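You operate a simulated robot arm through the tools that you are given. There is no shell and no other tool. Be economical: measure what you need, move in short steps, check, and stop when the job is done.

The job below is to be done with a simulated robot arm. You get a single attempt, and the scene is never put back.

JOB
File the teal card pack in the card drawer and slide the stop up to it.
Fine: Unlock the flat drawers, leave the lock open, shut the drawer again.

The check looks at the end state, three seconds after you hand in, the way a careful person would. Anything else that was tipped, shoved, dropped, spilled or broken makes it a failure.

ROBOT AND FRAMES
A 7-joint arm with a two-finger parallel gripper on a trunk, on a base that drives. Base frame: it is fixed to the floor where the robot stands at the start and does not move with it; the origin is under the middle of the robot, x ahead of it, y to its left, z up. Units: m, rad, N and s.
With the tool pointing down near the work surface it reaches from about 0.36 to 0.9 m from the robot's upright axis, wherever it stands. Its first joint turns from -2.007 to 2.007 rad. Places, roughly: card drawer [0.3, 0.5, 0.6]; card drawer stop [0.5, 0.3, 0.6]; cradle catch [-0.1, 0.8, 1]; drawer lock [0.7, 0, 0.7]; inside of the card drawer [0.3, 0.6, 0.6]; reel brake [0.8, 0, 1]; slider clamp [0.6, 0.1, 1]; winding knob [0.7, 0.3, 1]. Payload 3.91 kg.
Tool frame: the origin (TCP) lies between the finger pads and is the grasp point; the fingertips stand 0.03 m ahead of it; z points along the fingers, y is the line along which they close. Largest opening 0.11 m; finger width 0.02, thickness 0.01; the body of the gripper, 0.048 by 0.112 m, starts 0.055 m behind the TCP.
Orientation is that of the tool frame in the base frame, as [roll, pitch, yaw] about the fixed x, y, z axes, in that order (R = Rz(yaw) Ry(pitch) Rx(roll)). With the fingers straight down and closing along the base's y, the tool's x points along the base's -x, its y along +y and its z along -z.

CONTROLS
- The arm moves only by the tool jog_arm. Its argument "increments" is a list of rows, each a list of 7 numbers: the shift along the tool's x, y, z in m, then the turn, a rotation vector about the tool's x, y, z in rad, then the opening in per cent of the stroke, from 0 (shut) to 100 (fully open). In form: [[x, y, z, wx, wy, wz, claw], ...]. A call has 1 to 8 rows; each row shifts and turns the commanded pose from where the row before left it, along the tool's axes as they then stand. A row lasts 0.2 s, in which the tool goes at most 0.05 m and 0.15 rad; a call with a longer step from one row to the next is refused whole, and so is a gripper value outside its range. A pose out of reach is approached as far as the arm can. The call stops where the force on the tool passes 40 N (or 10 N more than at its start, if that is more) or the arm is blocked; 0.2 s more then pass. The fingers move at their own pace (about 0.153 m/s each) and stop on an object; they squeeze with about 23 N. The grip force told is the motor's: it shows also when the fingers shut on nothing. Time passes only in rows, and 0.2 s behind the last, so rows that do not move let the fingers close. The reply holds the time, the measured pose of the TCP, the force on the tool along the base axes, the opening and the grip force, in the units named above and with some noise, with the torque about the TCP (base axes, N m) and any sound that the robot's microphone picked up.
- Cameras (640 x 400 px; columns grow to the right, rows downward): "scene" is now at [0.1905, 0.2614, 1.1857]; the picture's right is [0.75, -0.66, 0.00], its down [-0.53, -0.60, -0.60] and it looks along [0.40, 0.45, -0.80] (base axes); focal length 214 px, centre (320, 200). "wrist" rides on the gripper at [0.072, 0.017, -0.103] in the tool frame; the picture's right is [-0.23, 0.97, 0.00], its down [-0.76, -0.18, -0.62] and it looks along [-0.61, -0.14, 0.78] (tool axes); focal length 222 px, centre (320, 200).
- get_image(camera): a new picture of that camera. The clock stands still meanwhile.
- raise_lower(by): slides the trunk up (or, below 0, down) by that many m; the arm and the scene camera ride with it, the base frame stays. It gives what a move gives, with no picture.
- drive_base(legs): drives the robot by 1 to 6 legs, each [ahead, left, turn to the left] in m, m and rad, along the robot's own axes; the way and the turn of a leg run together, so that a leg with both is an arc; at most 1.5 m and 3.142 rad a leg. The arm and the cameras ride along, it lands a little off, and it stops where it bumps. It gives what a move gives.
- aim_head(pan, tilt): turns the head with the scene camera to pan (to the left, within 1.396 rad either way) and tilt (down, from -0.506 to 1.204), counted from straight ahead of the robot. It gives what a move gives.
- measure_at(camera, pixels): for up to 12 pixels [column, row] of the newest picture of that camera ("zoom" is the newest enlarged one), the place [x, y, z] in the base frame of the surface seen there, good to about 0.002 m. The clock stands still meanwhile.
- enlarge(camera, box): a new picture of the part [left, top, right, bottom] of that camera's present view, enlarged. The clock stands still meanwhile.
- job_done(): hands the job in; it is judged then, once.

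Keep the steps short. Do not move on a guess: measure, check each grasp and each placing, and mend mistakes. In all there are 80 turns and 60 pictures (those below and enlarged ones count). Leave the gripper open and the arm clear of the work at the hand-in unless told otherwise, and finish with a single line.

The tools are called after ">>>" as name(argument=value, ...) on one line, values as JSON. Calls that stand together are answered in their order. jog_arm: Moves the arm, as the interface text tells. Its arguments: {"type":"object","properties":{"increments":{"type":"array","items":{"type":"array","items":{"type":"number"}}}},"required":["increments"]} The other tools are called the same way: raise_lower (by) slides the trunk up or down; drive_base (legs) drives the base; aim_head (pan, tilt) turns the head that bears the scene camera; get_image (camera) takes a picture; measure_at (camera, pixels) gives the place of the surface under pixels of a picture; enlarge (camera, box) takes an enlarged picture of a part of a camera's view; job_done () hands the job in.

At the start:

```text
time_s: 0.0
ee_pos: [0.2563, 0.3169, 1.224]
ee_rot: [3.14, 0.0, -3.141]
wrist_force: [-0.3, 0.4, -0.2]
torque: [0.03, 0.01, -0.02]
gripper_width: 0.11
gripper_force: 0.0
trunk travel left (down, up): [-0.55, 0.44]
robot x, y, heading: [0.0022, 0.0034, -0.001]
head pan, tilt: [0.85, 0.925]
```

scene: 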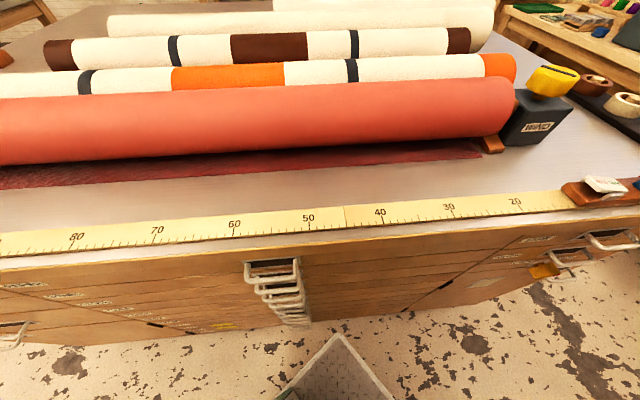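
wrist: 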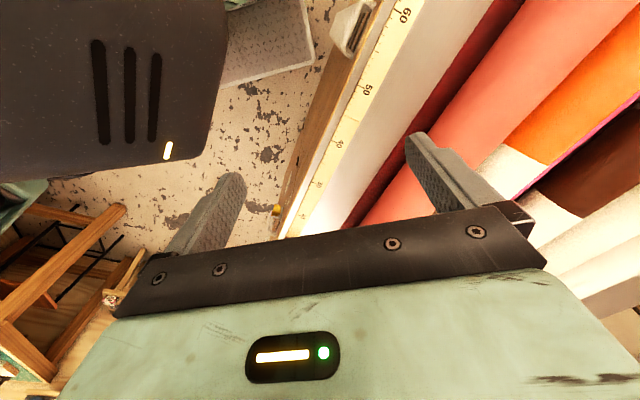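

The scene shows a table with fabric rolls, a ruler edge and flat drawers below. I measure some points on the front to get the geometry.

>>> measure_at(camera="scene", pixels=[[272, 265], [290, 320], [160, 325], [545, 268], [565, 255], [610, 240], [15, 325], [340, 380], [600, 185], [5, 255], [440, 285], [400, 240]])

>>> enlarge(camera="scene", box=[400, 160, 640, 310])

>>> enlarge(camera="scene", box=[0, 240, 320, 400])

```text
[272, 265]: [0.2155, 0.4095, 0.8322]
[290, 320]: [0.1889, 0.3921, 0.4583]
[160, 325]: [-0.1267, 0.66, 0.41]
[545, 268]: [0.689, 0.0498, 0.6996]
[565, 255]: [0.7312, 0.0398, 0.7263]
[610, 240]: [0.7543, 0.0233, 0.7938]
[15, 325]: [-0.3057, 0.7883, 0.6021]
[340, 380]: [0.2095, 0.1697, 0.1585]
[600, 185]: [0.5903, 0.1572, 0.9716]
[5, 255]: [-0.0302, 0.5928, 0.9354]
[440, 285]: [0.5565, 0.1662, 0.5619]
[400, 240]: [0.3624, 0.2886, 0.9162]
```

```text
2.67 times, centred on (520, 235) of scene
```

zoom: 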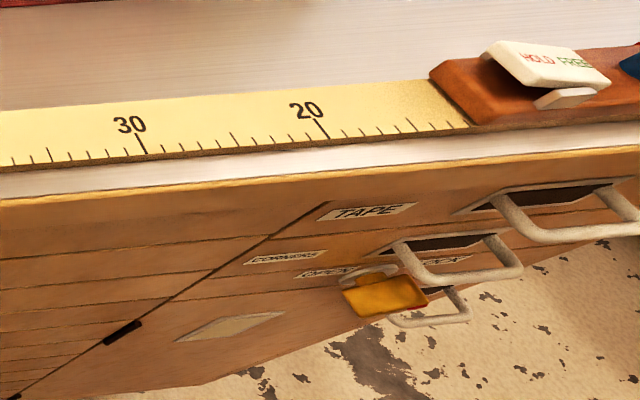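

```text
2.00 times, centred on (160, 320) of scene
```

zoom: 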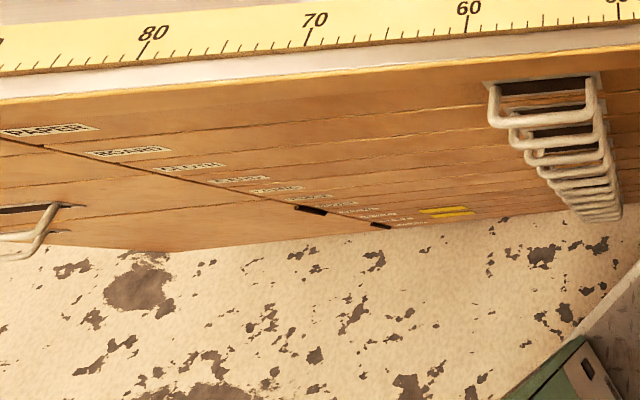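

The cabinet's front runs diagonally, about 0.46 m from me, and its normal has a heading near 0.94 rad. Next I look around for the teal pack.

>>> aim_head(pan=-0.3, tilt=0.6)

>>> get_image(camera="scene")

>>> aim_head(pan=-1.39, tilt=0.6)

>>> get_image(camera="scene")

>>> aim_head(pan=0.85, tilt=0.3)

>>> get_image(camera="scene")

```text
time_s: 1.4
ee_pos: [0.2552, 0.3172, 1.2236]
ee_rot: [3.14, 0.0, -3.14]
wrist_force: [0.3, 0.4, -0.3]
torque: [-0.02, -0.05, -0.02]
gripper_width: 0.1097
gripper_force: 0.1
trunk travel left (down, up): [-0.55, 0.44]
robot x, y, heading: [0.0027, 0.0018, 0.003]
head pan, tilt: [-0.3, 0.6]
```

```text
55 pictures are left
```

scene: 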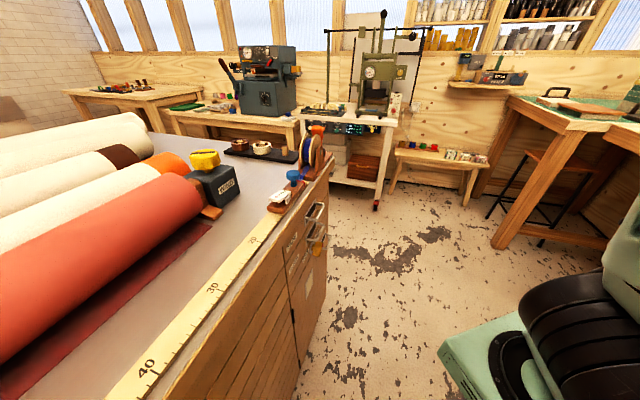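

```text
time_s: 2.7
ee_pos: [0.2563, 0.3169, 1.2248]
ee_rot: [3.141, -0.001, 3.141]
wrist_force: [-1.5, 0.8, -0.4]
torque: [0.0, -0.02, -0.02]
gripper_width: 0.1103
gripper_force: 0.1
trunk travel left (down, up): [-0.55, 0.44]
robot x, y, heading: [0.0018, 0.0011, 0.002]
head pan, tilt: [-1.389, 0.6]
```

```text
54 pictures are left
```

scene: 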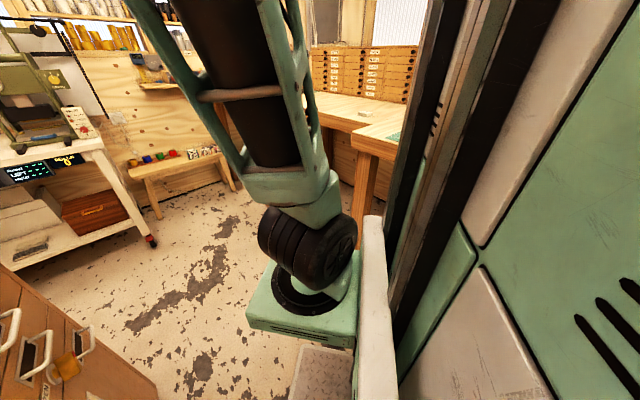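

```text
time_s: 4.8
ee_pos: [0.2563, 0.317, 1.2233]
ee_rot: [3.141, 0.001, -3.141]
wrist_force: [-0.2, 0.3, -0.2]
torque: [0.03, 0.0, 0.05]
gripper_width: 0.1097
gripper_force: 0.2
trunk travel left (down, up): [-0.55, 0.44]
robot x, y, heading: [-0.0033, 0.0024, 0.002]
head pan, tilt: [0.85, 0.3]
```

```text
53 pictures are left
```

scene: 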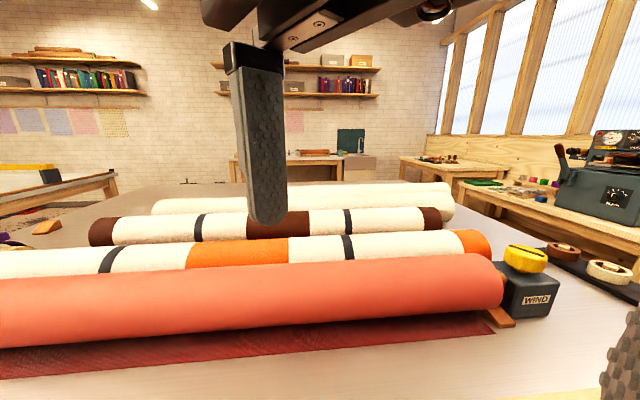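

No teal pack yet. I look left.

>>> aim_head(pan=1.39, tilt=0.7)

>>> get_image(camera="scene")

```text
time_s: 5.8
ee_pos: [0.2567, 0.3157, 1.224]
ee_rot: [3.139, 0.0, 3.141]
wrist_force: [0.7, 0.8, -0.2]
torque: [-0.03, -0.02, 0.04]
gripper_width: 0.1099
gripper_force: 0.1
trunk travel left (down, up): [-0.55, 0.44]
robot x, y, heading: [0.0008, 0.0031, -0.002]
head pan, tilt: [1.389, 0.7]
```

```text
52 pictures are left
```

scene: 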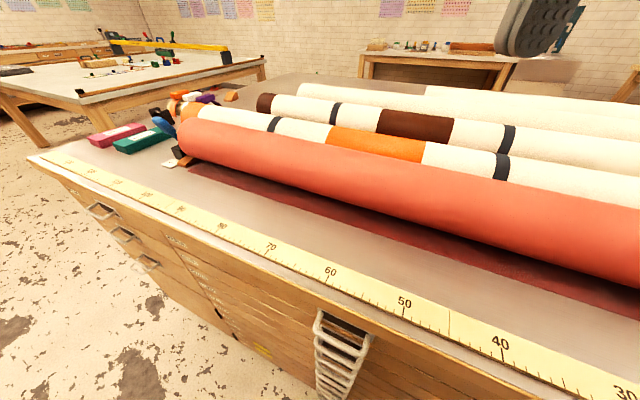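

Teal and magenta boxes lie on the table's left end at about (140,138). I enlarge them and measure.

>>> enlarge(camera="scene", box=[50, 80, 250, 205])

>>> measure_at(camera="scene", pixels=[[140, 138], [115, 146], [128, 152], [174, 133], [160, 126], [115, 133], [104, 208], [42, 158]])

>>> enlarge(camera="scene", box=[60, 180, 380, 380])

```text
3.20 times, centred on (150, 142) of scene
```

zoom: 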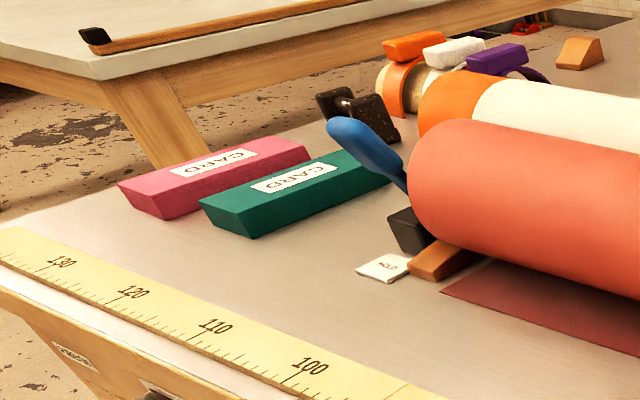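

```text
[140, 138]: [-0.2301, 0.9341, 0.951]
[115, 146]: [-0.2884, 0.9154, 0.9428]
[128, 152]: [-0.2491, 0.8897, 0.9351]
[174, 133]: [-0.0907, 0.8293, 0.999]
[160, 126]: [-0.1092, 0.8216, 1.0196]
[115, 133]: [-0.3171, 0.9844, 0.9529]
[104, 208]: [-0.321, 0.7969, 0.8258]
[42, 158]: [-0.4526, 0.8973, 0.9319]
```

```text
2.00 times, centred on (220, 280) of scene
```

zoom: 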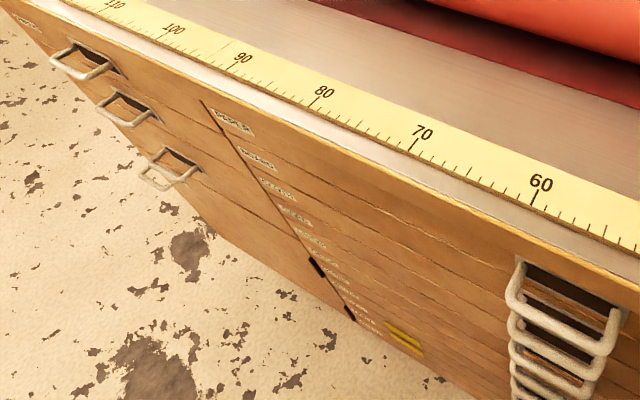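

The teal pack is at about (-0.23, 0.92), with its top at z 0.951. I back away from the cabinet and turn to face it, so I can read the drawer labels and the lock.

>>> drive_base(legs=[[-0.25, -0.35, 0], [0, 0, 0.94]])

>>> aim_head(pan=0.0, tilt=0.7)

>>> get_image(camera="scene")

```text
time_s: 7.6
ee_pos: [0.1767, 0.1789, 1.2238]
ee_rot: [-3.14, 0.001, 3.084]
wrist_force: [0.0, -0.1, 0.0]
torque: [-0.01, 0.02, -0.01]
gripper_width: 0.1101
gripper_force: 0.1
trunk travel left (down, up): [-0.55, 0.44]
robot x, y, heading: [-0.0952, -0.1208, -0.058]
head pan, tilt: [1.389, 0.7]
stopped in leg 1: the robot was blocked; the commanded pose is now the measured one
```

```text
time_s: 9.1
ee_pos: [0.1768, 0.1781, 1.2241]
ee_rot: [-3.14, 0.0, 3.085]
wrist_force: [0.6, 0.3, -0.4]
torque: [0.0, 0.01, 0.02]
gripper_width: 0.1099
gripper_force: 0.0
trunk travel left (down, up): [-0.55, 0.44]
robot x, y, heading: [-0.0981, -0.1239, -0.058]
head pan, tilt: [0.0, 0.7]
```

```text
49 pictures are left
```

scene: 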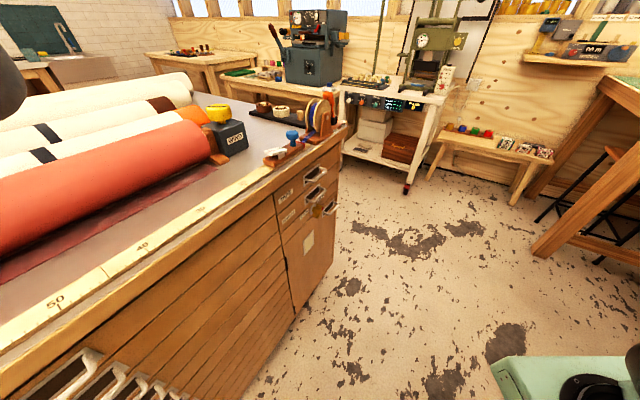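

Something behind stopped me at d ≈ -0.15, and heading is now -0.058. I ease ahead a little along the aisle and turn in place.

>>> drive_base(legs=[[0.08, 0.02, 0], [0, 0, 0.5], [0, 0, 0.5]])

>>> aim_head(pan=1.39, tilt=0.9)

>>> get_image(camera="scene")

```text
time_s: 13.0
ee_pos: [-0.1159, 0.2881, 1.2246]
ee_rot: [3.14, 0.0, -2.213]
wrist_force: [0.0, -0.4, 0.8]
torque: [-0.03, 0.0, -0.01]
gripper_width: 0.1102
gripper_force: 0.1
trunk travel left (down, up): [-0.55, 0.44]
robot x, y, heading: [-0.0149, -0.1081, 0.925]
head pan, tilt: [0.0, 0.7]
```

```text
time_s: 14.5
ee_pos: [-0.1166, 0.2877, 1.2239]
ee_rot: [-3.14, -0.002, -2.211]
wrist_force: [1.3, -0.1, -0.2]
torque: [0.0, -0.01, -0.03]
gripper_width: 0.1101
gripper_force: 0.0
trunk travel left (down, up): [-0.55, 0.44]
robot x, y, heading: [-0.0171, -0.1051, 0.934]
head pan, tilt: [1.389, 0.901]
```

```text
48 pictures are left
```

scene: 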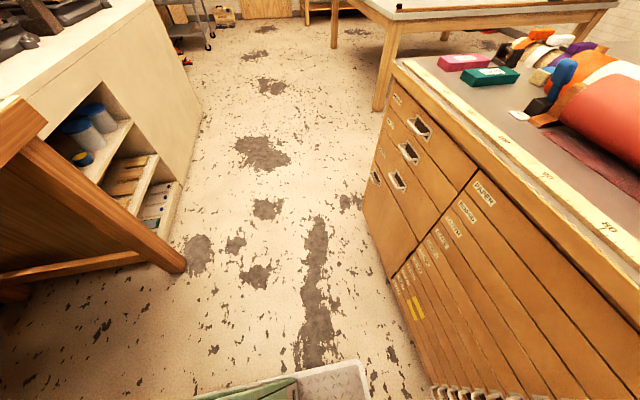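

Turned. Now I read the labels and see the aisle to my left is clear. I enlarge.

>>> enlarge(camera="scene", box=[370, 170, 530, 330])

>>> aim_head(pan=0.0, tilt=1.0)

>>> get_image(camera="scene")

```text
2.50 times, centred on (450, 250) of scene
```

zoom: 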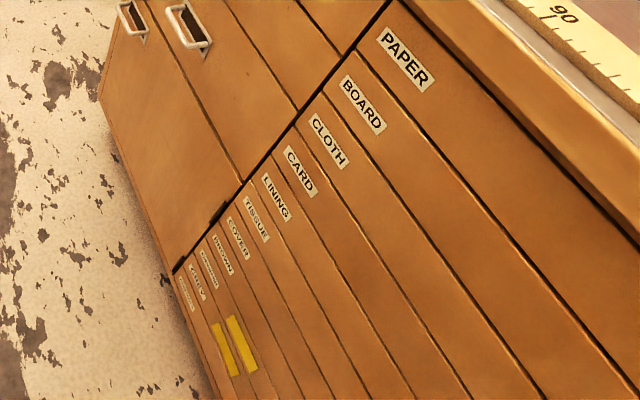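

```text
time_s: 16.1
ee_pos: [-0.1163, 0.2877, 1.2244]
ee_rot: [-3.141, 0.0, -2.213]
wrist_force: [-0.2, -0.1, -0.2]
torque: [0.03, 0.0, 0.03]
gripper_width: 0.11
gripper_force: 0.1
trunk travel left (down, up): [-0.55, 0.44]
robot x, y, heading: [-0.0169, -0.1067, 0.932]
head pan, tilt: [0.0, 1.0]
```

```text
46 pictures are left
```

scene: 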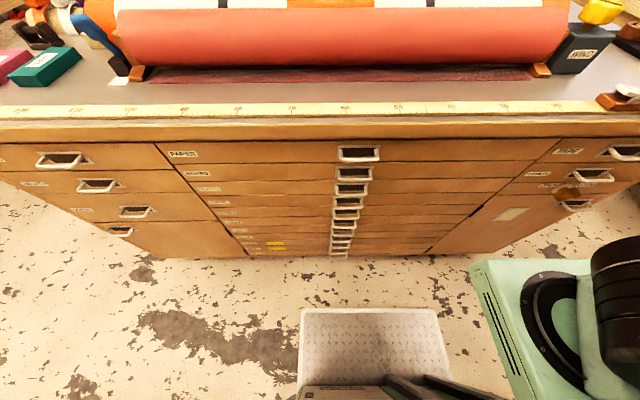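

CARD is the 4th drawer from the top. I enlarge the handles and the lock, and measure.

>>> enlarge(camera="scene", box=[300, 130, 412, 200])

>>> enlarge(camera="scene", box=[180, 140, 340, 240])

>>> measure_at(camera="scene", pixels=[[358, 159], [352, 178], [350, 194], [348, 205], [346, 215], [230, 212], [209, 189], [440, 204], [440, 195], [440, 210], [40, 65], [570, 192]])

```text
5.71 times, centred on (356, 165) of scene
```

zoom: 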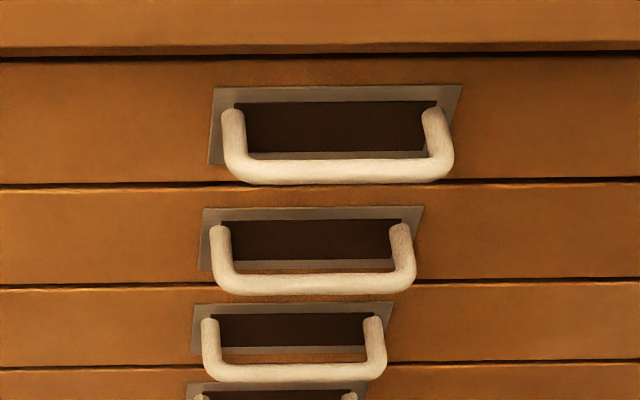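

```text
4.00 times, centred on (260, 190) of scene
```

zoom: 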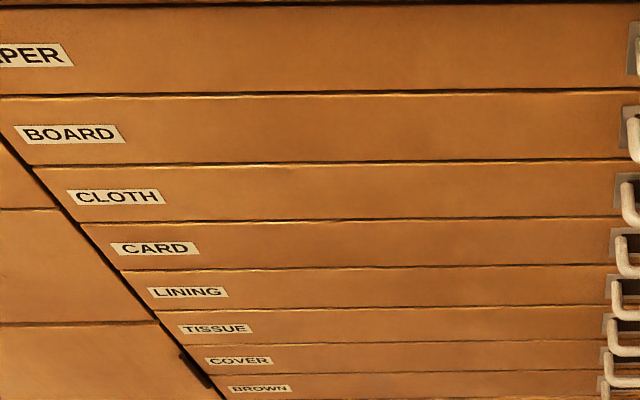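

```text
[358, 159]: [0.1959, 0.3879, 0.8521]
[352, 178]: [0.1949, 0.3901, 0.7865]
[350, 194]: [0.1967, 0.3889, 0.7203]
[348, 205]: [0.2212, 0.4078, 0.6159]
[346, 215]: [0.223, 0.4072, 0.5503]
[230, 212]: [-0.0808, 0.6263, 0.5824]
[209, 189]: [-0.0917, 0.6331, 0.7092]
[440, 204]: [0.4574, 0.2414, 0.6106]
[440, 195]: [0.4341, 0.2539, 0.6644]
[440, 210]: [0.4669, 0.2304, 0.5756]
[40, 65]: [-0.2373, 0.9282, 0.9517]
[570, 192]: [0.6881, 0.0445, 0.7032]
```

CARD's bar should be at z ≈ 0.654, d ≈ 0.43. Now I check the lock up close, and the floor to my right.

>>> aim_head(pan=-0.8, tilt=0.8)

>>> get_image(camera="scene")

```text
time_s: 17.2
ee_pos: [-0.1151, 0.287, 1.2244]
ee_rot: [-3.14, 0.001, -2.213]
wrist_force: [0.0, 0.0, -0.1]
torque: [0.01, 0.03, 0.0]
gripper_width: 0.1099
gripper_force: 0.2
trunk travel left (down, up): [-0.55, 0.44]
robot x, y, heading: [-0.0178, -0.1085, 0.927]
head pan, tilt: [-0.799, 0.799]
```

```text
43 pictures are left
```

scene: 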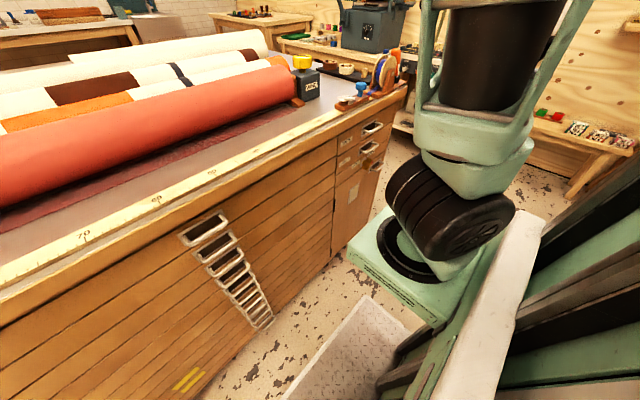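

The floor along the cabinet to the right looks clear. I drive right 0.42 m, parallel to the front.

>>> drive_base(legs=[[0, -0.4, 0.015]])

>>> aim_head(pan=0.0, tilt=0.9)

>>> get_image(camera="scene")

```text
time_s: 19.7
ee_pos: [0.2028, 0.0474, 1.224]
ee_rot: [-3.14, 0.001, -2.204]
wrist_force: [0.3, 0.4, 0.6]
torque: [-0.03, -0.05, -0.01]
gripper_width: 0.11
gripper_force: 0.0
trunk travel left (down, up): [-0.55, 0.44]
robot x, y, heading: [0.3056, -0.3458, 0.936]
head pan, tilt: [-0.799, 0.799]
```

```text
time_s: 20.8
ee_pos: [0.2023, 0.0472, 1.2232]
ee_rot: [3.139, -0.001, -2.203]
wrist_force: [-1.3, 0.3, -0.6]
torque: [-0.01, 0.01, -0.01]
gripper_width: 0.11
gripper_force: 0.1
trunk travel left (down, up): [-0.55, 0.44]
robot x, y, heading: [0.3089, -0.3457, 0.939]
head pan, tilt: [0.0, 0.901]
```

```text
42 pictures are left
```

scene: 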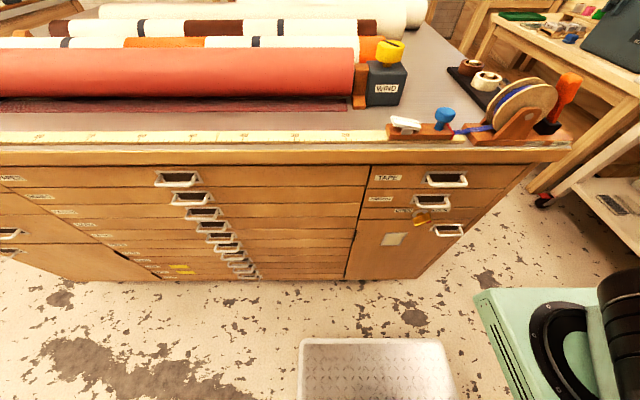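

>>> enlarge(camera="scene", box=[370, 170, 482, 240])

>>> measure_at(camera="zoom", pixels=[[300, 270], [260, 250], [340, 290], [290, 305], [240, 235], [340, 240], [200, 238], [480, 240], [400, 355], [440, 60], [300, 255], [270, 285]])

```text
5.71 times, centred on (426, 205) of scene
```

zoom: 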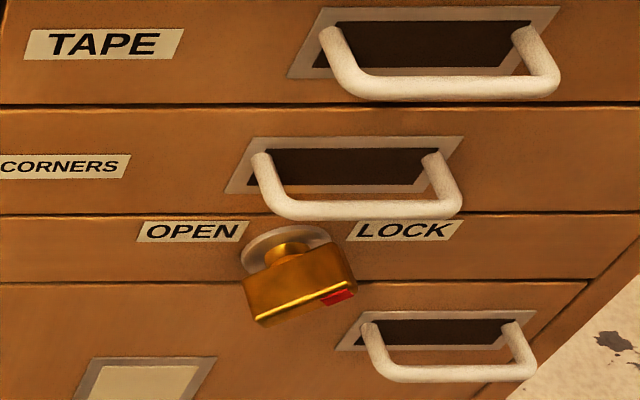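

```text
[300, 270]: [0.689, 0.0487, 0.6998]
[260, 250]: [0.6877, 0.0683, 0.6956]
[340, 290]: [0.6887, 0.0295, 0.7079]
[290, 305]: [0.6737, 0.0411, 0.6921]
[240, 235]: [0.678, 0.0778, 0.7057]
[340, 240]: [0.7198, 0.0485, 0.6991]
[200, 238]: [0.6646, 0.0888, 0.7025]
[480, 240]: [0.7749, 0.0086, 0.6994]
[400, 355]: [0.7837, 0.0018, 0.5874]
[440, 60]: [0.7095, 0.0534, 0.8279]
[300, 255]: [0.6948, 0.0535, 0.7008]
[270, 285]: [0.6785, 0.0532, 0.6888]
```

The lock is a brass bar knob with its red mark towards LOCK on the right. I lower the trunk to look at it head-on, since the arm is well clear of the cabinet (d ≈ 0.16).

>>> raise_lower(by=-0.42)

>>> aim_head(pan=-0.15, tilt=0.1)

>>> get_image(camera="scene")

```text
refused: -0.42 is not a number from -0.4 to 0.4
```

```text
time_s: 21.9
ee_pos: [0.2027, 0.0475, 1.2243]
ee_rot: [3.14, 0.0, -2.202]
wrist_force: [-0.4, 0.0, -0.6]
torque: [0.0, 0.02, 0.01]
gripper_width: 0.11
gripper_force: 0.1
trunk travel left (down, up): [-0.55, 0.44]
robot x, y, heading: [0.3098, -0.3473, 0.944]
head pan, tilt: [-0.15, 0.099]
```

```text
40 pictures are left
```

scene: 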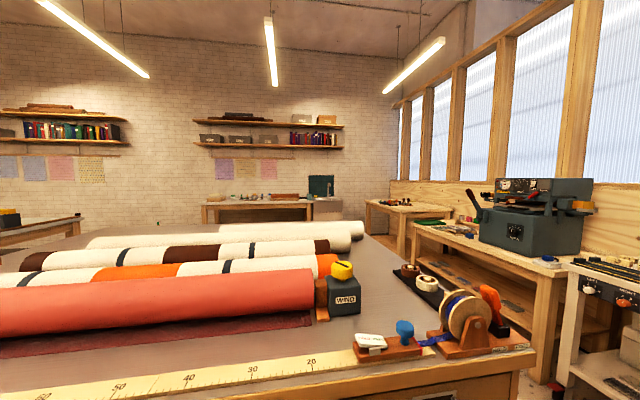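

>>> raise_lower(by=-0.4)

>>> enlarge(camera="scene", box=[260, 160, 420, 260])

```text
time_s: 25.8
ee_pos: [0.2033, 0.0471, 0.8231]
ee_rot: [-3.141, -0.001, -2.203]
wrist_force: [0.5, 0.1, 0.9]
torque: [0.02, -0.01, 0.01]
gripper_width: 0.1099
gripper_force: 0.0
trunk travel left (down, up): [-0.15, 0.84]
robot x, y, heading: [0.3079, -0.3428, 0.936]
head pan, tilt: [-0.15, 0.099]
```

```text
4.00 times, centred on (340, 210) of scene
```

zoom: 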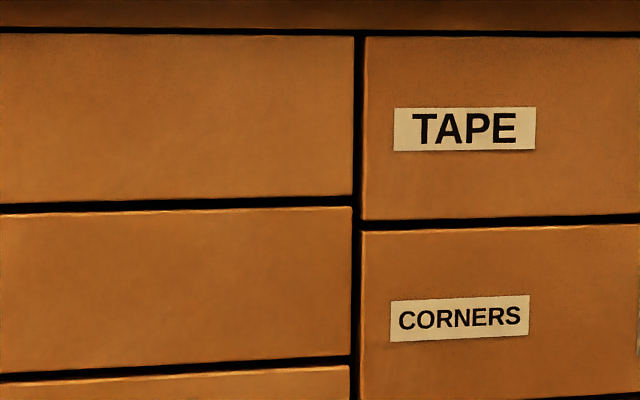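

>>> enlarge(camera="scene", box=[370, 200, 498, 280])

```text
5.00 times, centred on (434, 240) of scene
```

zoom: 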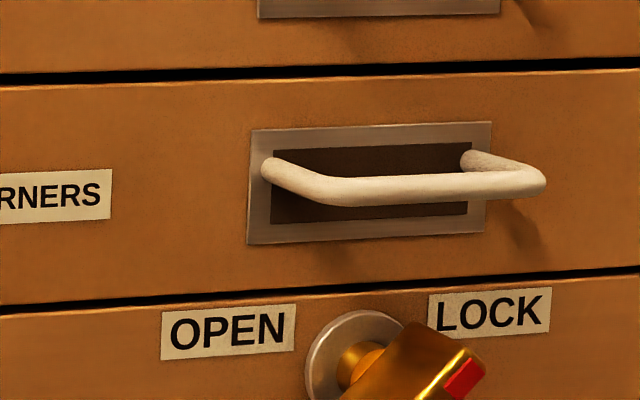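

>>> enlarge(camera="scene", box=[410, 240, 490, 290])

>>> measure_at(camera="zoom", pixels=[[240, 190], [310, 270], [390, 220], [430, 180], [370, 130], [300, 200], [320, 320], [450, 150], [190, 180], [220, 250], [280, 330], [350, 280]])

```text
8.00 times, centred on (450, 265) of scene
```

zoom: 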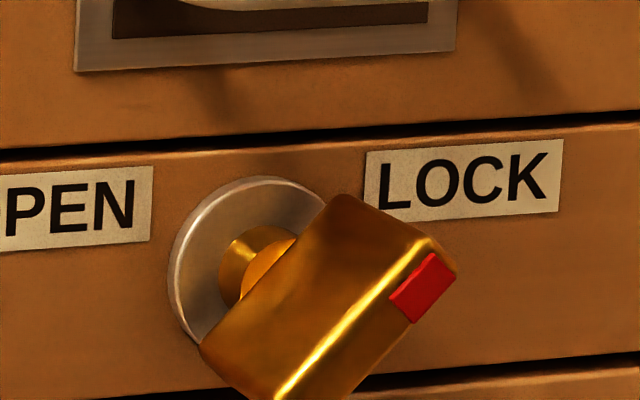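

```text
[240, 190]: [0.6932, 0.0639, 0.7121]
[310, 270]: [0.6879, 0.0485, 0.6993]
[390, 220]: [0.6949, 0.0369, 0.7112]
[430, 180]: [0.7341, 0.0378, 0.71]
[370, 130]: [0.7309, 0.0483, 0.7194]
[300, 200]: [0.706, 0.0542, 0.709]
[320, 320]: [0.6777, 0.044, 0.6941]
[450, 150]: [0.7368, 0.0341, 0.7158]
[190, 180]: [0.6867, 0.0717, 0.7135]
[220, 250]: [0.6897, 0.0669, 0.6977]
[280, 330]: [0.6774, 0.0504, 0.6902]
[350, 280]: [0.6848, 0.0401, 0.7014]
```

The lock bar tilts about 40° up-right toward LOCK, centred near u ≈ -0.528, z ≈ 0.698, with its front at d ≈ 0.43. I bring the arm in front of it in free air.

>>> jog_arm(increments=[[-0.02, -0.044, 0, 0, 0, 0, 100], [-0.02, -0.044, 0, 0, 0, 0, 100], [-0.02, -0.044, 0, 0, 0, 0, 100], [-0.02, -0.044, 0, 0, 0, 0, 100], [-0.02, -0.044, 0, 0, 0, 0, 100], [-0.02, -0.044, 0, 0, 0, 0, 100], [-0.02, -0.044, 0, 0, 0, 0, 100], [-0.02, -0.044, 0, 0, 0, 0, 100]])

>>> jog_arm(increments=[[0, 0, 0, 0, -0.15, 0, 100], [0, 0, 0, 0, -0.15, 0, 100], [0, 0, 0, 0, -0.15, 0, 100], [0, 0, 0, 0, -0.15, 0, 100], [0, 0, 0, 0, -0.15, 0, 100], [0, 0, 0, 0, -0.15, 0, 100], [0, 0, 0, 0, -0.15, 0, 100], [0, 0, 0, 0, -0.15, 0, 100]])

>>> jog_arm(increments=[[0, 0, 0, 0, -0.15, 0, 60], [0, 0, 0, 0, -0.15, 0, 60], [0, 0, 0, 0, -0.0708, 0, 60], [0, 0, 0, 0, 0, 0, 60]])

```text
time_s: 26.1
ee_pos: [0.2183, 0.0477, 0.824]
ee_rot: [3.125, -0.005, -2.206]
wrist_force: [-20.3, 16.4, 5.2]
torque: [-1.39, -1.55, -0.57]
gripper_width: 0.1104
gripper_force: 0.1
trunk travel left (down, up): [-0.15, 0.84]
robot x, y, heading: [0.3084, -0.345, 0.938]
head pan, tilt: [-0.15, 0.099]
stopped in row 1: the force on the tool passed its limit at 84 N (the readings are from after the stop); the commanded pose is now the measured one
```

```text
time_s: 26.4
ee_pos: [0.2198, 0.0499, 0.8247]
ee_rot: [3.118, 0.044, -2.214]
wrist_force: [-18.8, 9.6, 5.7]
torque: [-0.91, -1.42, -0.79]
gripper_width: 0.1101
gripper_force: 0.0
trunk travel left (down, up): [-0.15, 0.84]
robot x, y, heading: [0.3064, -0.3474, 0.938]
head pan, tilt: [-0.15, 0.099]
stopped in row 1: the force on the tool passed its limit at 53 N (the readings are from after the stop); the commanded pose is now the measured one
```

```text
time_s: 26.8
ee_pos: [0.2213, 0.0531, 0.8239]
ee_rot: [3.116, 0.117, -2.218]
wrist_force: [-16.9, 6.7, 4.7]
torque: [-0.68, -1.24, -0.84]
gripper_width: 0.066
gripper_force: 0.1
trunk travel left (down, up): [-0.15, 0.84]
robot x, y, heading: [0.3073, -0.3476, 0.939]
head pan, tilt: [-0.15, 0.099]
stopped in row 1: the force on the tool passed its limit at 46 N (the readings are from after the stop); the commanded pose is now the measured one
```

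The tool ran against something as it moved right. I look before doing anything else.

>>> get_image(camera="wrist")

>>> aim_head(pan=0.6, tilt=0.6)

>>> get_image(camera="scene")

```text
36 pictures are left
```

wrist: 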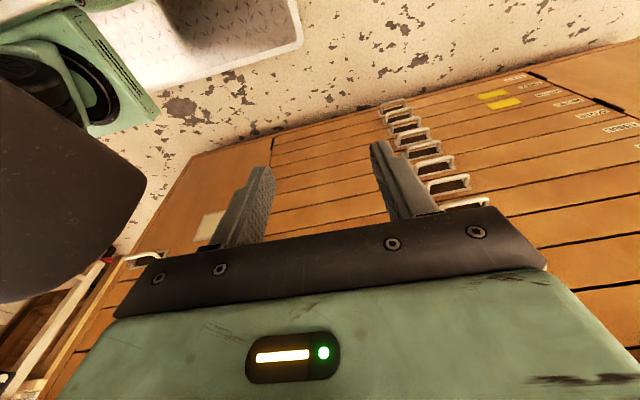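

```text
time_s: 27.9
ee_pos: [0.2242, 0.0534, 0.8252]
ee_rot: [3.119, 0.119, -2.218]
wrist_force: [0.2, 0.0, 0.3]
torque: [-0.02, -0.01, -0.02]
gripper_width: 0.0661
gripper_force: 0.0
trunk travel left (down, up): [-0.15, 0.84]
robot x, y, heading: [0.3109, -0.348, 0.949]
head pan, tilt: [0.6, 0.6]
```

```text
35 pictures are left
```

scene: 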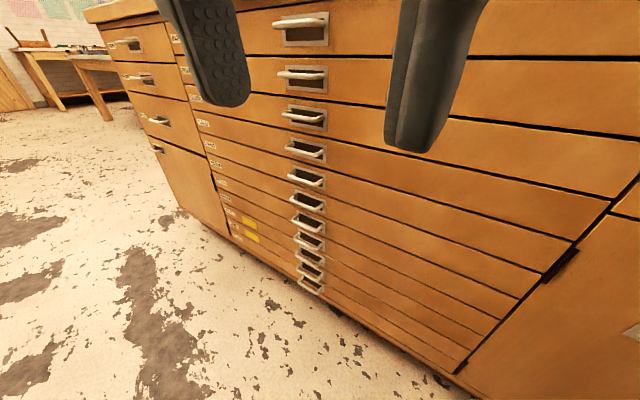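

The head camera housing sits just right of the gripper, on a neck that moves with the trunk, and that is what I hit. I go forward and up to clear it before moving right.

>>> jog_arm(increments=[[-0.02, 0.005, -0.03, 0, 0, 0, 60], [-0.03, 0, -0.03, 0, 0, 0, 60], [-0.03, 0, -0.03, 0, 0, 0, 60], [-0.03, 0, -0.03, 0, 0, 0, 60]])

>>> aim_head(pan=1.39, tilt=0.9)

```text
time_s: 28.9
ee_pos: [0.2772, 0.1076, 0.9224]
ee_rot: [3.12, 0.117, -2.214]
wrist_force: [0.2, -1.2, 0.4]
torque: [0.01, -0.06, -0.02]
gripper_width: 0.0662
gripper_force: 0.0
out of reach, approached as far as the arm can: row 3, 4
trunk travel left (down, up): [-0.15, 0.84]
robot x, y, heading: [0.3044, -0.3464, 0.939]
head pan, tilt: [0.6, 0.6]
```

```text
time_s: 30.0
ee_pos: [0.2765, 0.1076, 0.9229]
ee_rot: [3.119, 0.119, -2.213]
wrist_force: [-0.4, -0.6, 0.0]
torque: [0.0, 0.0, 0.03]
gripper_width: 0.0659
gripper_force: 0.0
trunk travel left (down, up): [-0.15, 0.84]
robot x, y, heading: [0.3087, -0.3479, 0.942]
head pan, tilt: [1.389, 0.901]
```

Clear now, and the head is panned left. I move right in tool -y.

>>> jog_arm(increments=[[0, -0.02, 0.01, 0, 0, 0, 60], [0, -0.04, 0.01, 0, 0, 0, 60], [0, -0.048, 0, 0, 0, 0, 60], [0, -0.048, 0, 0, 0, 0, 60], [0, -0.048, 0, 0, 0, 0, 60], [0, -0.048, 0, 0, 0, 0, 60], [0, -0.048, 0, 0, 0, 0, 60], [0, -0.048, 0, 0, 0, 0, 60]])

```text
time_s: 31.8
ee_pos: [0.4752, -0.0019, 0.8917]
ee_rot: [3.118, 0.117, -2.218]
wrist_force: [0.9, 0.2, 0.0]
torque: [-0.02, 0.02, 0.01]
gripper_width: 0.066
gripper_force: 0.1
out of reach, approached as far as the arm can: row 6, 7, 8
trunk travel left (down, up): [-0.15, 0.84]
robot x, y, heading: [0.3075, -0.3433, 0.939]
head pan, tilt: [1.389, 0.901]
```

That is near a reach limit because the tool is too high relative to the trunk. I go down while pitching the tool toward horizontal.

>>> jog_arm(increments=[[0, 0, 0.04, 0, 0, 0, 60], [0, 0, 0.04, 0, 0, 0, 60], [0, 0, 0.0, 0, -0.15, 0, 60], [0, 0, 0.0, 0, -0.15, 0, 60], [0, 0, 0, 0, -0.15, 0, 60], [0, 0, 0, 0, -0.15, 0, 60]])

```text
time_s: 33.2
ee_pos: [0.4632, 0.0777, 0.7523]
ee_rot: [3.113, 0.718, -2.237]
wrist_force: [-0.5, -0.7, 0.1]
torque: [-0.01, -0.03, 0.02]
gripper_width: 0.0662
gripper_force: 0.1
out of reach, approached as far as the arm can: row 1, 2, 3, 4, 5
trunk travel left (down, up): [-0.15, 0.84]
robot x, y, heading: [0.3086, -0.3437, 0.937]
head pan, tilt: [1.389, 0.901]
```

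>>> jog_arm(increments=[[0, 0, 0, 0, -0.15, 0, 60], [0, 0, 0, 0, -0.15, 0, 60], [0, 0, 0, 0, -0.15, 0, 60], [0, 0, 0, 0, -0.15, 0, 60], [0, 0, 0, 0, -0.15, 0, 60], [0, 0, 0, 0, 0, 0, 60]])

```text
time_s: 34.6
ee_pos: [0.4605, 0.0786, 0.7499]
ee_rot: [2.911, 1.465, -2.445]
wrist_force: [0.7, -0.2, 0.3]
torque: [0.01, 0.03, -0.01]
gripper_width: 0.066
gripper_force: 0.1
out of reach, approached as far as the arm can: row 1
trunk travel left (down, up): [-0.15, 0.84]
robot x, y, heading: [0.3082, -0.346, 0.943]
head pan, tilt: [1.389, 0.901]
```

The tool is now nearly horizontal. I shift right and down to stand in front of the lock, fix the small orientation error, and roll the fingers to match the bar.

>>> jog_arm(increments=[[0, 0, 0, -0.016, -0.103, -0.024, 60], [0.0104, -0.04, 0, 0, 0, 0, 60], [0.0104, -0.04, 0, 0, 0, 0, 60], [0.0104, -0.04, 0, 0, 0, 0, 60], [0.0104, -0.04, 0, 0, 0, 0, 60], [0.0104, -0.04, 0, 0, 0, 0, 60], [0, 0, 0, 0, 0, 0, 60]])

>>> get_image(camera="wrist")

```text
time_s: 36.2
ee_pos: [0.4958, 0.057, 0.7672]
ee_rot: [-3.06, 1.569, -2.116]
wrist_force: [0.4, -0.3, -0.9]
torque: [-0.03, 0.02, 0.0]
gripper_width: 0.066
gripper_force: 0.1
out of reach, approached as far as the arm can: row 2, 3, 4, 5, 6
trunk travel left (down, up): [-0.15, 0.84]
robot x, y, heading: [0.31, -0.3425, 0.94]
head pan, tilt: [1.389, 0.901]
```

```text
34 pictures are left
```

wrist: 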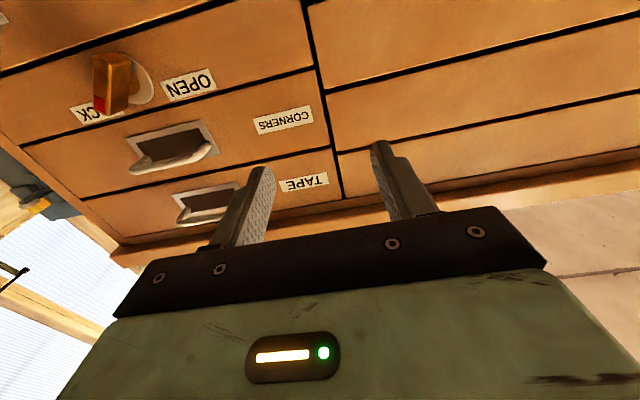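

The horizontal tool is too close to the trunk, so I need more stand-off. I look left-behind to see how much room there is.

>>> aim_head(pan=1.39, tilt=0.45)

>>> get_image(camera="scene")

```text
time_s: 37.1
ee_pos: [0.4967, 0.056, 0.7667]
ee_rot: [-3.13, 1.569, -2.189]
wrist_force: [-0.8, 1.0, -0.5]
torque: [-0.02, 0.01, 0.0]
gripper_width: 0.0661
gripper_force: 0.2
trunk travel left (down, up): [-0.15, 0.84]
robot x, y, heading: [0.3078, -0.3488, 0.943]
head pan, tilt: [1.389, 0.45]
```

```text
33 pictures are left
```

scene: 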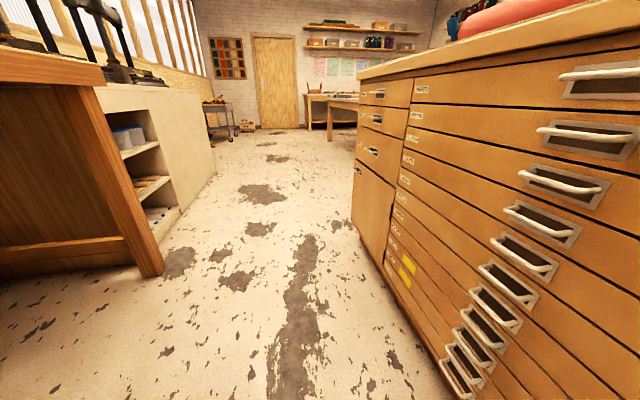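

>>> measure_at(camera="scene", pixels=[[150, 275], [105, 82], [50, 248], [178, 215], [20, 70], [188, 100], [545, 267], [536, 234], [556, 190]])

>>> aim_head(pan=-1.3, tilt=0.3)

>>> get_image(camera="scene")

```text
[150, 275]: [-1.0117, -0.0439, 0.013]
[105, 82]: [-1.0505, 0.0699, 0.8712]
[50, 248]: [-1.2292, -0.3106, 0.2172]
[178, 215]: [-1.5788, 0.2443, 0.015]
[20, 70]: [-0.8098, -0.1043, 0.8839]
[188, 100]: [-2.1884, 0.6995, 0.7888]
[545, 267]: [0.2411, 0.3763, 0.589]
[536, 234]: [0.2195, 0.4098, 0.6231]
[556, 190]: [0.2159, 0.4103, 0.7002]
```

```text
time_s: 39.5
ee_pos: [0.4954, 0.0568, 0.767]
ee_rot: [-3.136, 1.57, -2.198]
wrist_force: [0.1, -0.8, -0.1]
torque: [-0.02, 0.01, -0.03]
gripper_width: 0.066
gripper_force: 0.0
trunk travel left (down, up): [-0.15, 0.84]
robot x, y, heading: [0.3087, -0.3441, 0.94]
head pan, tilt: [-1.3, 0.3]
```

```text
32 pictures are left
```

scene: 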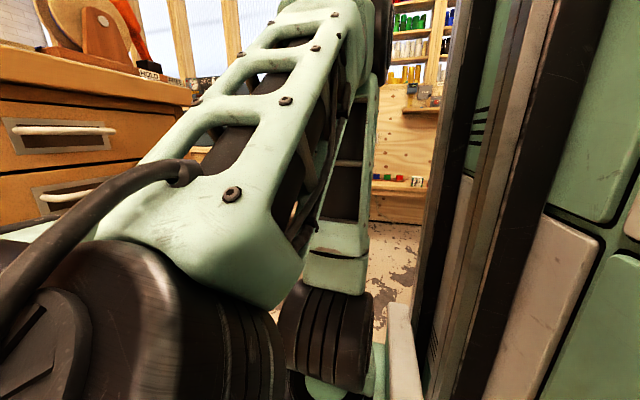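

There is a bench at d ≈ -0.56 behind me, so little room to back up. Instead I move left 0.30 m, so the lock lies to the right-front at a comfortable reach.

>>> aim_head(pan=0.9, tilt=0.5)

>>> drive_base(legs=[[-0.04, 0.3, 0.0]])

>>> jog_arm(increments=[[0, -0.04, 0, 0, 0, 0, 60], [0.0, -0.04, 0, 0, 0, 0, 60], [0.01, -0.04, 0, 0, 0, 0, 60], [0.01, -0.04, 0, 0, 0, 0, 60], [0.01, -0.04, 0, 0, 0, 0, 60], [0.01, -0.04, 0, 0, 0, 0, 60], [0.01, -0.04, 0, 0, 0, 0, 60], [0.0, -0.04, 0, 0, 0, 0, 60]])

```text
time_s: 41.5
ee_pos: [0.4941, 0.0572, 0.7663]
ee_rot: [-3.138, 1.57, -2.198]
wrist_force: [-0.5, -0.1, 0.4]
torque: [0.0, 0.0, -0.03]
gripper_width: 0.0661
gripper_force: 0.1
trunk travel left (down, up): [-0.15, 0.84]
robot x, y, heading: [0.3089, -0.346, 0.94]
head pan, tilt: [0.901, 0.499]
```

```text
time_s: 43.6
ee_pos: [0.2263, 0.2046, 0.7666]
ee_rot: [3.12, 1.569, -2.217]
wrist_force: [0.2, 0.1, -0.3]
torque: [0.0, 0.01, 0.0]
gripper_width: 0.0659
gripper_force: 0.1
trunk travel left (down, up): [-0.15, 0.84]
robot x, y, heading: [0.0381, -0.2013, 0.938]
head pan, tilt: [0.901, 0.499]
```

```text
time_s: 45.4
ee_pos: [0.2254, 0.2034, 0.7673]
ee_rot: [-3.122, 1.569, -2.174]
wrist_force: [0.3, 0.0, -0.1]
torque: [-0.01, 0.0, -0.02]
gripper_width: 0.0661
gripper_force: 0.1
out of reach, approached as far as the arm can: row 1, 2, 3, 4, 5, 6, 7, 8
trunk travel left (down, up): [-0.15, 0.84]
robot x, y, heading: [0.041, -0.2009, 0.942]
head pan, tilt: [0.901, 0.499]
```

The arm is stuck against a joint limit in this folded posture. I raise the trunk 0.3 m and lower the tool relative to it to unfold, with the tips staying at d ≈ 0.33, clear of the handles.

>>> raise_lower(by=0.3)

>>> jog_arm(increments=[[0.03, 0, 0, 0, 0, 0, 60], [0.03, 0, 0, 0, 0, 0, 60], [0.04, 0, 0, 0, 0, 0, 60], [0.04, 0, 0, 0, 0, 0, 60], [0.04, 0, 0, 0, 0, 0, 60], [0.04, 0, 0, 0, 0, 0, 60], [0.04, 0, 0, 0, 0, 0, 60], [0.04, 0, 0, 0, 0, 0, 60]])

```text
time_s: 48.4
ee_pos: [0.226, 0.2041, 1.0665]
ee_rot: [-3.141, 1.57, -2.197]
wrist_force: [0.5, 0.8, 0.1]
torque: [-0.01, 0.03, -0.02]
gripper_width: 0.0659
gripper_force: 0.0
trunk travel left (down, up): [-0.45, 0.54]
robot x, y, heading: [0.0371, -0.2023, 0.942]
head pan, tilt: [0.901, 0.499]
```

```text
time_s: 50.2
ee_pos: [0.1658, 0.2495, 0.8725]
ee_rot: [2.942, 1.57, -2.397]
wrist_force: [-0.2, 0.8, 0.2]
torque: [0.0, -0.02, -0.03]
gripper_width: 0.0659
gripper_force: 0.1
out of reach, approached as far as the arm can: row 1, 2, 3, 4, 5, 6, 7, 8
trunk travel left (down, up): [-0.45, 0.54]
robot x, y, heading: [0.0396, -0.2015, 0.942]
head pan, tilt: [0.901, 0.499]
```

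It moved down but drifted left. I try some forward and right motion.

>>> jog_arm(increments=[[0, 0, 0.03, 0, 0, 0, 60], [0, 0, 0.03, 0, 0, 0, 60], [0.03, -0.03, 0, 0, 0, 0, 60], [0.03, -0.03, 0, 0, 0, 0, 60], [0, -0.04, 0, 0, 0, 0, 60], [0, -0.04, 0, 0, 0, 0, 60], [0, -0.04, 0, 0, 0, 0, 60], [0, -0.04, 0, 0, 0, 0, 60]])

>>> aim_head(pan=0.0, tilt=0.9)

>>> get_image(camera="scene")

```text
time_s: 52.0
ee_pos: [0.284, 0.3262, 0.8026]
ee_rot: [-0.794, 1.569, 0.158]
wrist_force: [-9.1, -10.5, 4.0]
torque: [-0.01, -0.14, -0.48]
gripper_width: 0.0653
gripper_force: 0.0
out of reach, approached as far as the arm can: row 3, 4, 5, 6, 7, 8
trunk travel left (down, up): [-0.45, 0.54]
robot x, y, heading: [0.0394, -0.2037, 0.942]
head pan, tilt: [0.901, 0.499]
stopped in row 8: the force on the tool passed its limit at 48 N (the readings are from after the stop); the commanded pose is now the measured one
```

```text
time_s: 53.2
ee_pos: [0.2834, 0.3243, 0.8017]
ee_rot: [-0.474, 1.568, 0.476]
wrist_force: [-16.6, -19.8, 8.9]
torque: [-0.07, -0.34, -0.98]
gripper_width: 0.0648
gripper_force: 0.0
trunk travel left (down, up): [-0.45, 0.54]
robot x, y, heading: [0.0401, -0.2021, 0.941]
head pan, tilt: [0.0, 0.901]
```

```text
31 pictures are left
```

scene: 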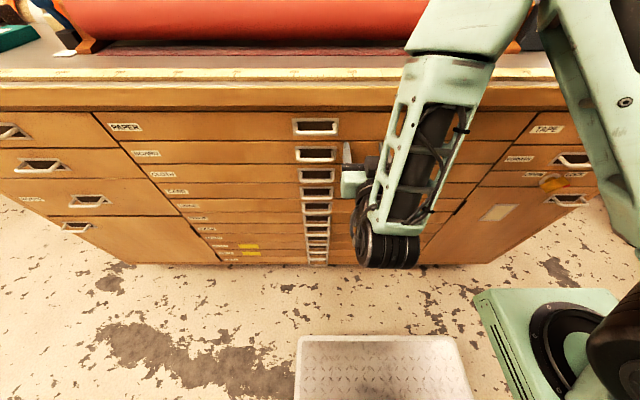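

The fingertips now touch the cabinet front between handles (d ≈ 0.46). I retract straight back first, then measure the arm's shoulder location.

>>> jog_arm(increments=[[0, 0, -0.03, 0, 0, 0, 60], [0, 0, -0.04, 0, 0, 0, 60], [0, 0, -0.03, 0, 0, 0, 60]])

>>> measure_at(camera="scene", pixels=[[500, 300], [560, 330], [610, 100], [450, 30], [390, 250], [380, 360], [355, 180]])

```text
time_s: 54.0
ee_pos: [0.216, 0.2959, 0.8226]
ee_rot: [-2.444, 1.565, -1.492]
wrist_force: [-0.4, -0.3, 0.0]
torque: [0.02, 0.0, 0.01]
gripper_width: 0.0661
gripper_force: 0.0
out of reach, approached as far as the arm can: row 1, 2, 3
trunk travel left (down, up): [-0.45, 0.54]
robot x, y, heading: [0.0394, -0.2017, 0.946]
head pan, tilt: [0.0, 0.901]
```

```text
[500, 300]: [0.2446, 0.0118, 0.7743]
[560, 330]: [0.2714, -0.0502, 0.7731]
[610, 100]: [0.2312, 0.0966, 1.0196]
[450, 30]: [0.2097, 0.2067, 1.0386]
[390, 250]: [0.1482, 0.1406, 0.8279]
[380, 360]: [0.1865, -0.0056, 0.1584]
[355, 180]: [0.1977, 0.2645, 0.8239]
```

The arm's shoulder sits about 0.25 m ahead of the robot's centre, so facing the cabinet leaves too little room. It is better to stand with the cabinet on my left. I raise the trunk so the arm clears everything, then turn right.

>>> raise_lower(by=0.4)

>>> drive_base(legs=[[0.07, 0.0, 0.0], [0, 0, -0.7], [0, 0, -0.7]])

>>> aim_head(pan=1.35, tilt=1.0)

>>> get_image(camera="scene")

```text
time_s: 57.9
ee_pos: [0.2159, 0.2957, 1.2229]
ee_rot: [-2.379, 1.567, -1.428]
wrist_force: [-0.6, 0.4, 1.1]
torque: [-0.01, 0.0, -0.01]
gripper_width: 0.0662
gripper_force: 0.0
trunk travel left (down, up): [-0.85, 0.14]
robot x, y, heading: [0.039, -0.2044, 0.945]
head pan, tilt: [0.0, 0.901]
```

```text
time_s: 62.7
ee_pos: [0.5984, -0.2403, 1.2227]
ee_rot: [-2.382, 1.567, -2.847]
wrist_force: [0.5, 0.3, -0.1]
torque: [0.03, -0.05, -0.02]
gripper_width: 0.0658
gripper_force: 0.1
trunk travel left (down, up): [-0.85, 0.14]
robot x, y, heading: [0.0821, -0.1423, -0.474]
head pan, tilt: [0.0, 0.901]
```

```text
time_s: 64.2
ee_pos: [0.5994, -0.2416, 1.222]
ee_rot: [-2.394, 1.568, -2.859]
wrist_force: [1.4, -0.9, 0.5]
torque: [0.0, 0.0, -0.01]
gripper_width: 0.066
gripper_force: 0.0
trunk travel left (down, up): [-0.85, 0.14]
robot x, y, heading: [0.0826, -0.1423, -0.47]
head pan, tilt: [1.349, 1.0]
```

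```text
30 pictures are left
```

scene: 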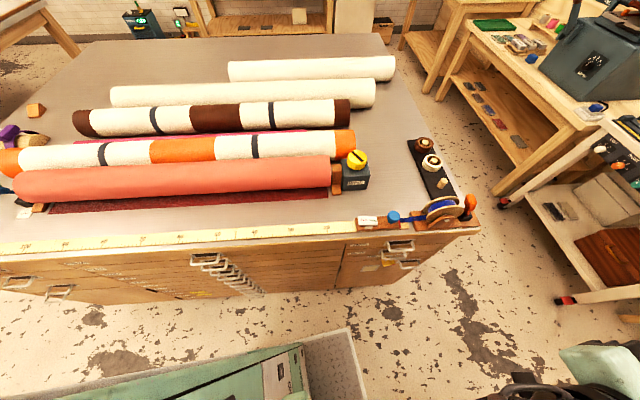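

This stance is good: the shoulder is now about 0.61 m from the lock. I lower the trunk and swing the tool heading left to face the cabinet.

>>> raise_lower(by=-0.35)

>>> jog_arm(increments=[[0, 0.01, 0, -0.14, 0, 0, 60], [0, 0.01, 0, -0.14, 0, 0, 60], [0, 0.01, 0, -0.14, 0, 0, 60], [0, 0.01, 0, -0.14, 0, 0, 60], [0, 0, 0, -0.14, 0, 0, 60], [0, 0, 0, -0.14, 0, 0, 60], [0, 0, 0, -0.14, 0, 0, 60], [0, 0, 0, -0.14, 0, 0, 60]])

```text
time_s: 67.6
ee_pos: [0.5999, -0.2413, 0.873]
ee_rot: [-2.388, 1.567, -2.856]
wrist_force: [-0.5, -0.2, 0.3]
torque: [0.02, 0.02, 0.02]
gripper_width: 0.0661
gripper_force: 0.1
trunk travel left (down, up): [-0.5, 0.49]
robot x, y, heading: [0.0823, -0.1456, -0.474]
head pan, tilt: [1.349, 1.0]
```

```text
time_s: 69.4
ee_pos: [0.5565, -0.0089, 0.8864]
ee_rot: [-2.901, 1.562, -2.279]
wrist_force: [-0.1, 0.0, 0.1]
torque: [-0.03, -0.01, -0.01]
gripper_width: 0.0659
gripper_force: 0.1
out of reach, approached as far as the arm can: row 1, 2, 3, 4, 5, 6, 7, 8
trunk travel left (down, up): [-0.5, 0.49]
robot x, y, heading: [0.0824, -0.1477, -0.472]
head pan, tilt: [1.349, 1.0]
```

>>> jog_arm(increments=[[0.02, 0, 0, -0.11, 0, 0, 60], [0.03, 0, 0, -0.11, 0, 0, 60], [0.03, 0, 0, -0.1, 0, 0, 60], [0.03, -0.01, 0, 0, 0, 0, 60], [0.03, -0.01, 0, 0, 0, 0, 60], [0.03, -0.01, 0, 0, 0, 0, 60], [0, 0, 0, 0, 0, 0, 60]])

```text
time_s: 71.2
ee_pos: [0.4251, 0.0647, 0.7625]
ee_rot: [-1.344, 1.517, -0.439]
wrist_force: [1.3, 0.8, -1.1]
torque: [-0.01, -0.02, -0.02]
gripper_width: 0.066
gripper_force: 0.1
out of reach, approached as far as the arm can: row 1, 2, 3, 4, 5, 6
trunk travel left (down, up): [-0.5, 0.49]
robot x, y, heading: [0.0815, -0.1464, -0.473]
head pan, tilt: [1.349, 1.0]
stopped in row 7: the arm was blocked; the commanded pose is now the measured one
```

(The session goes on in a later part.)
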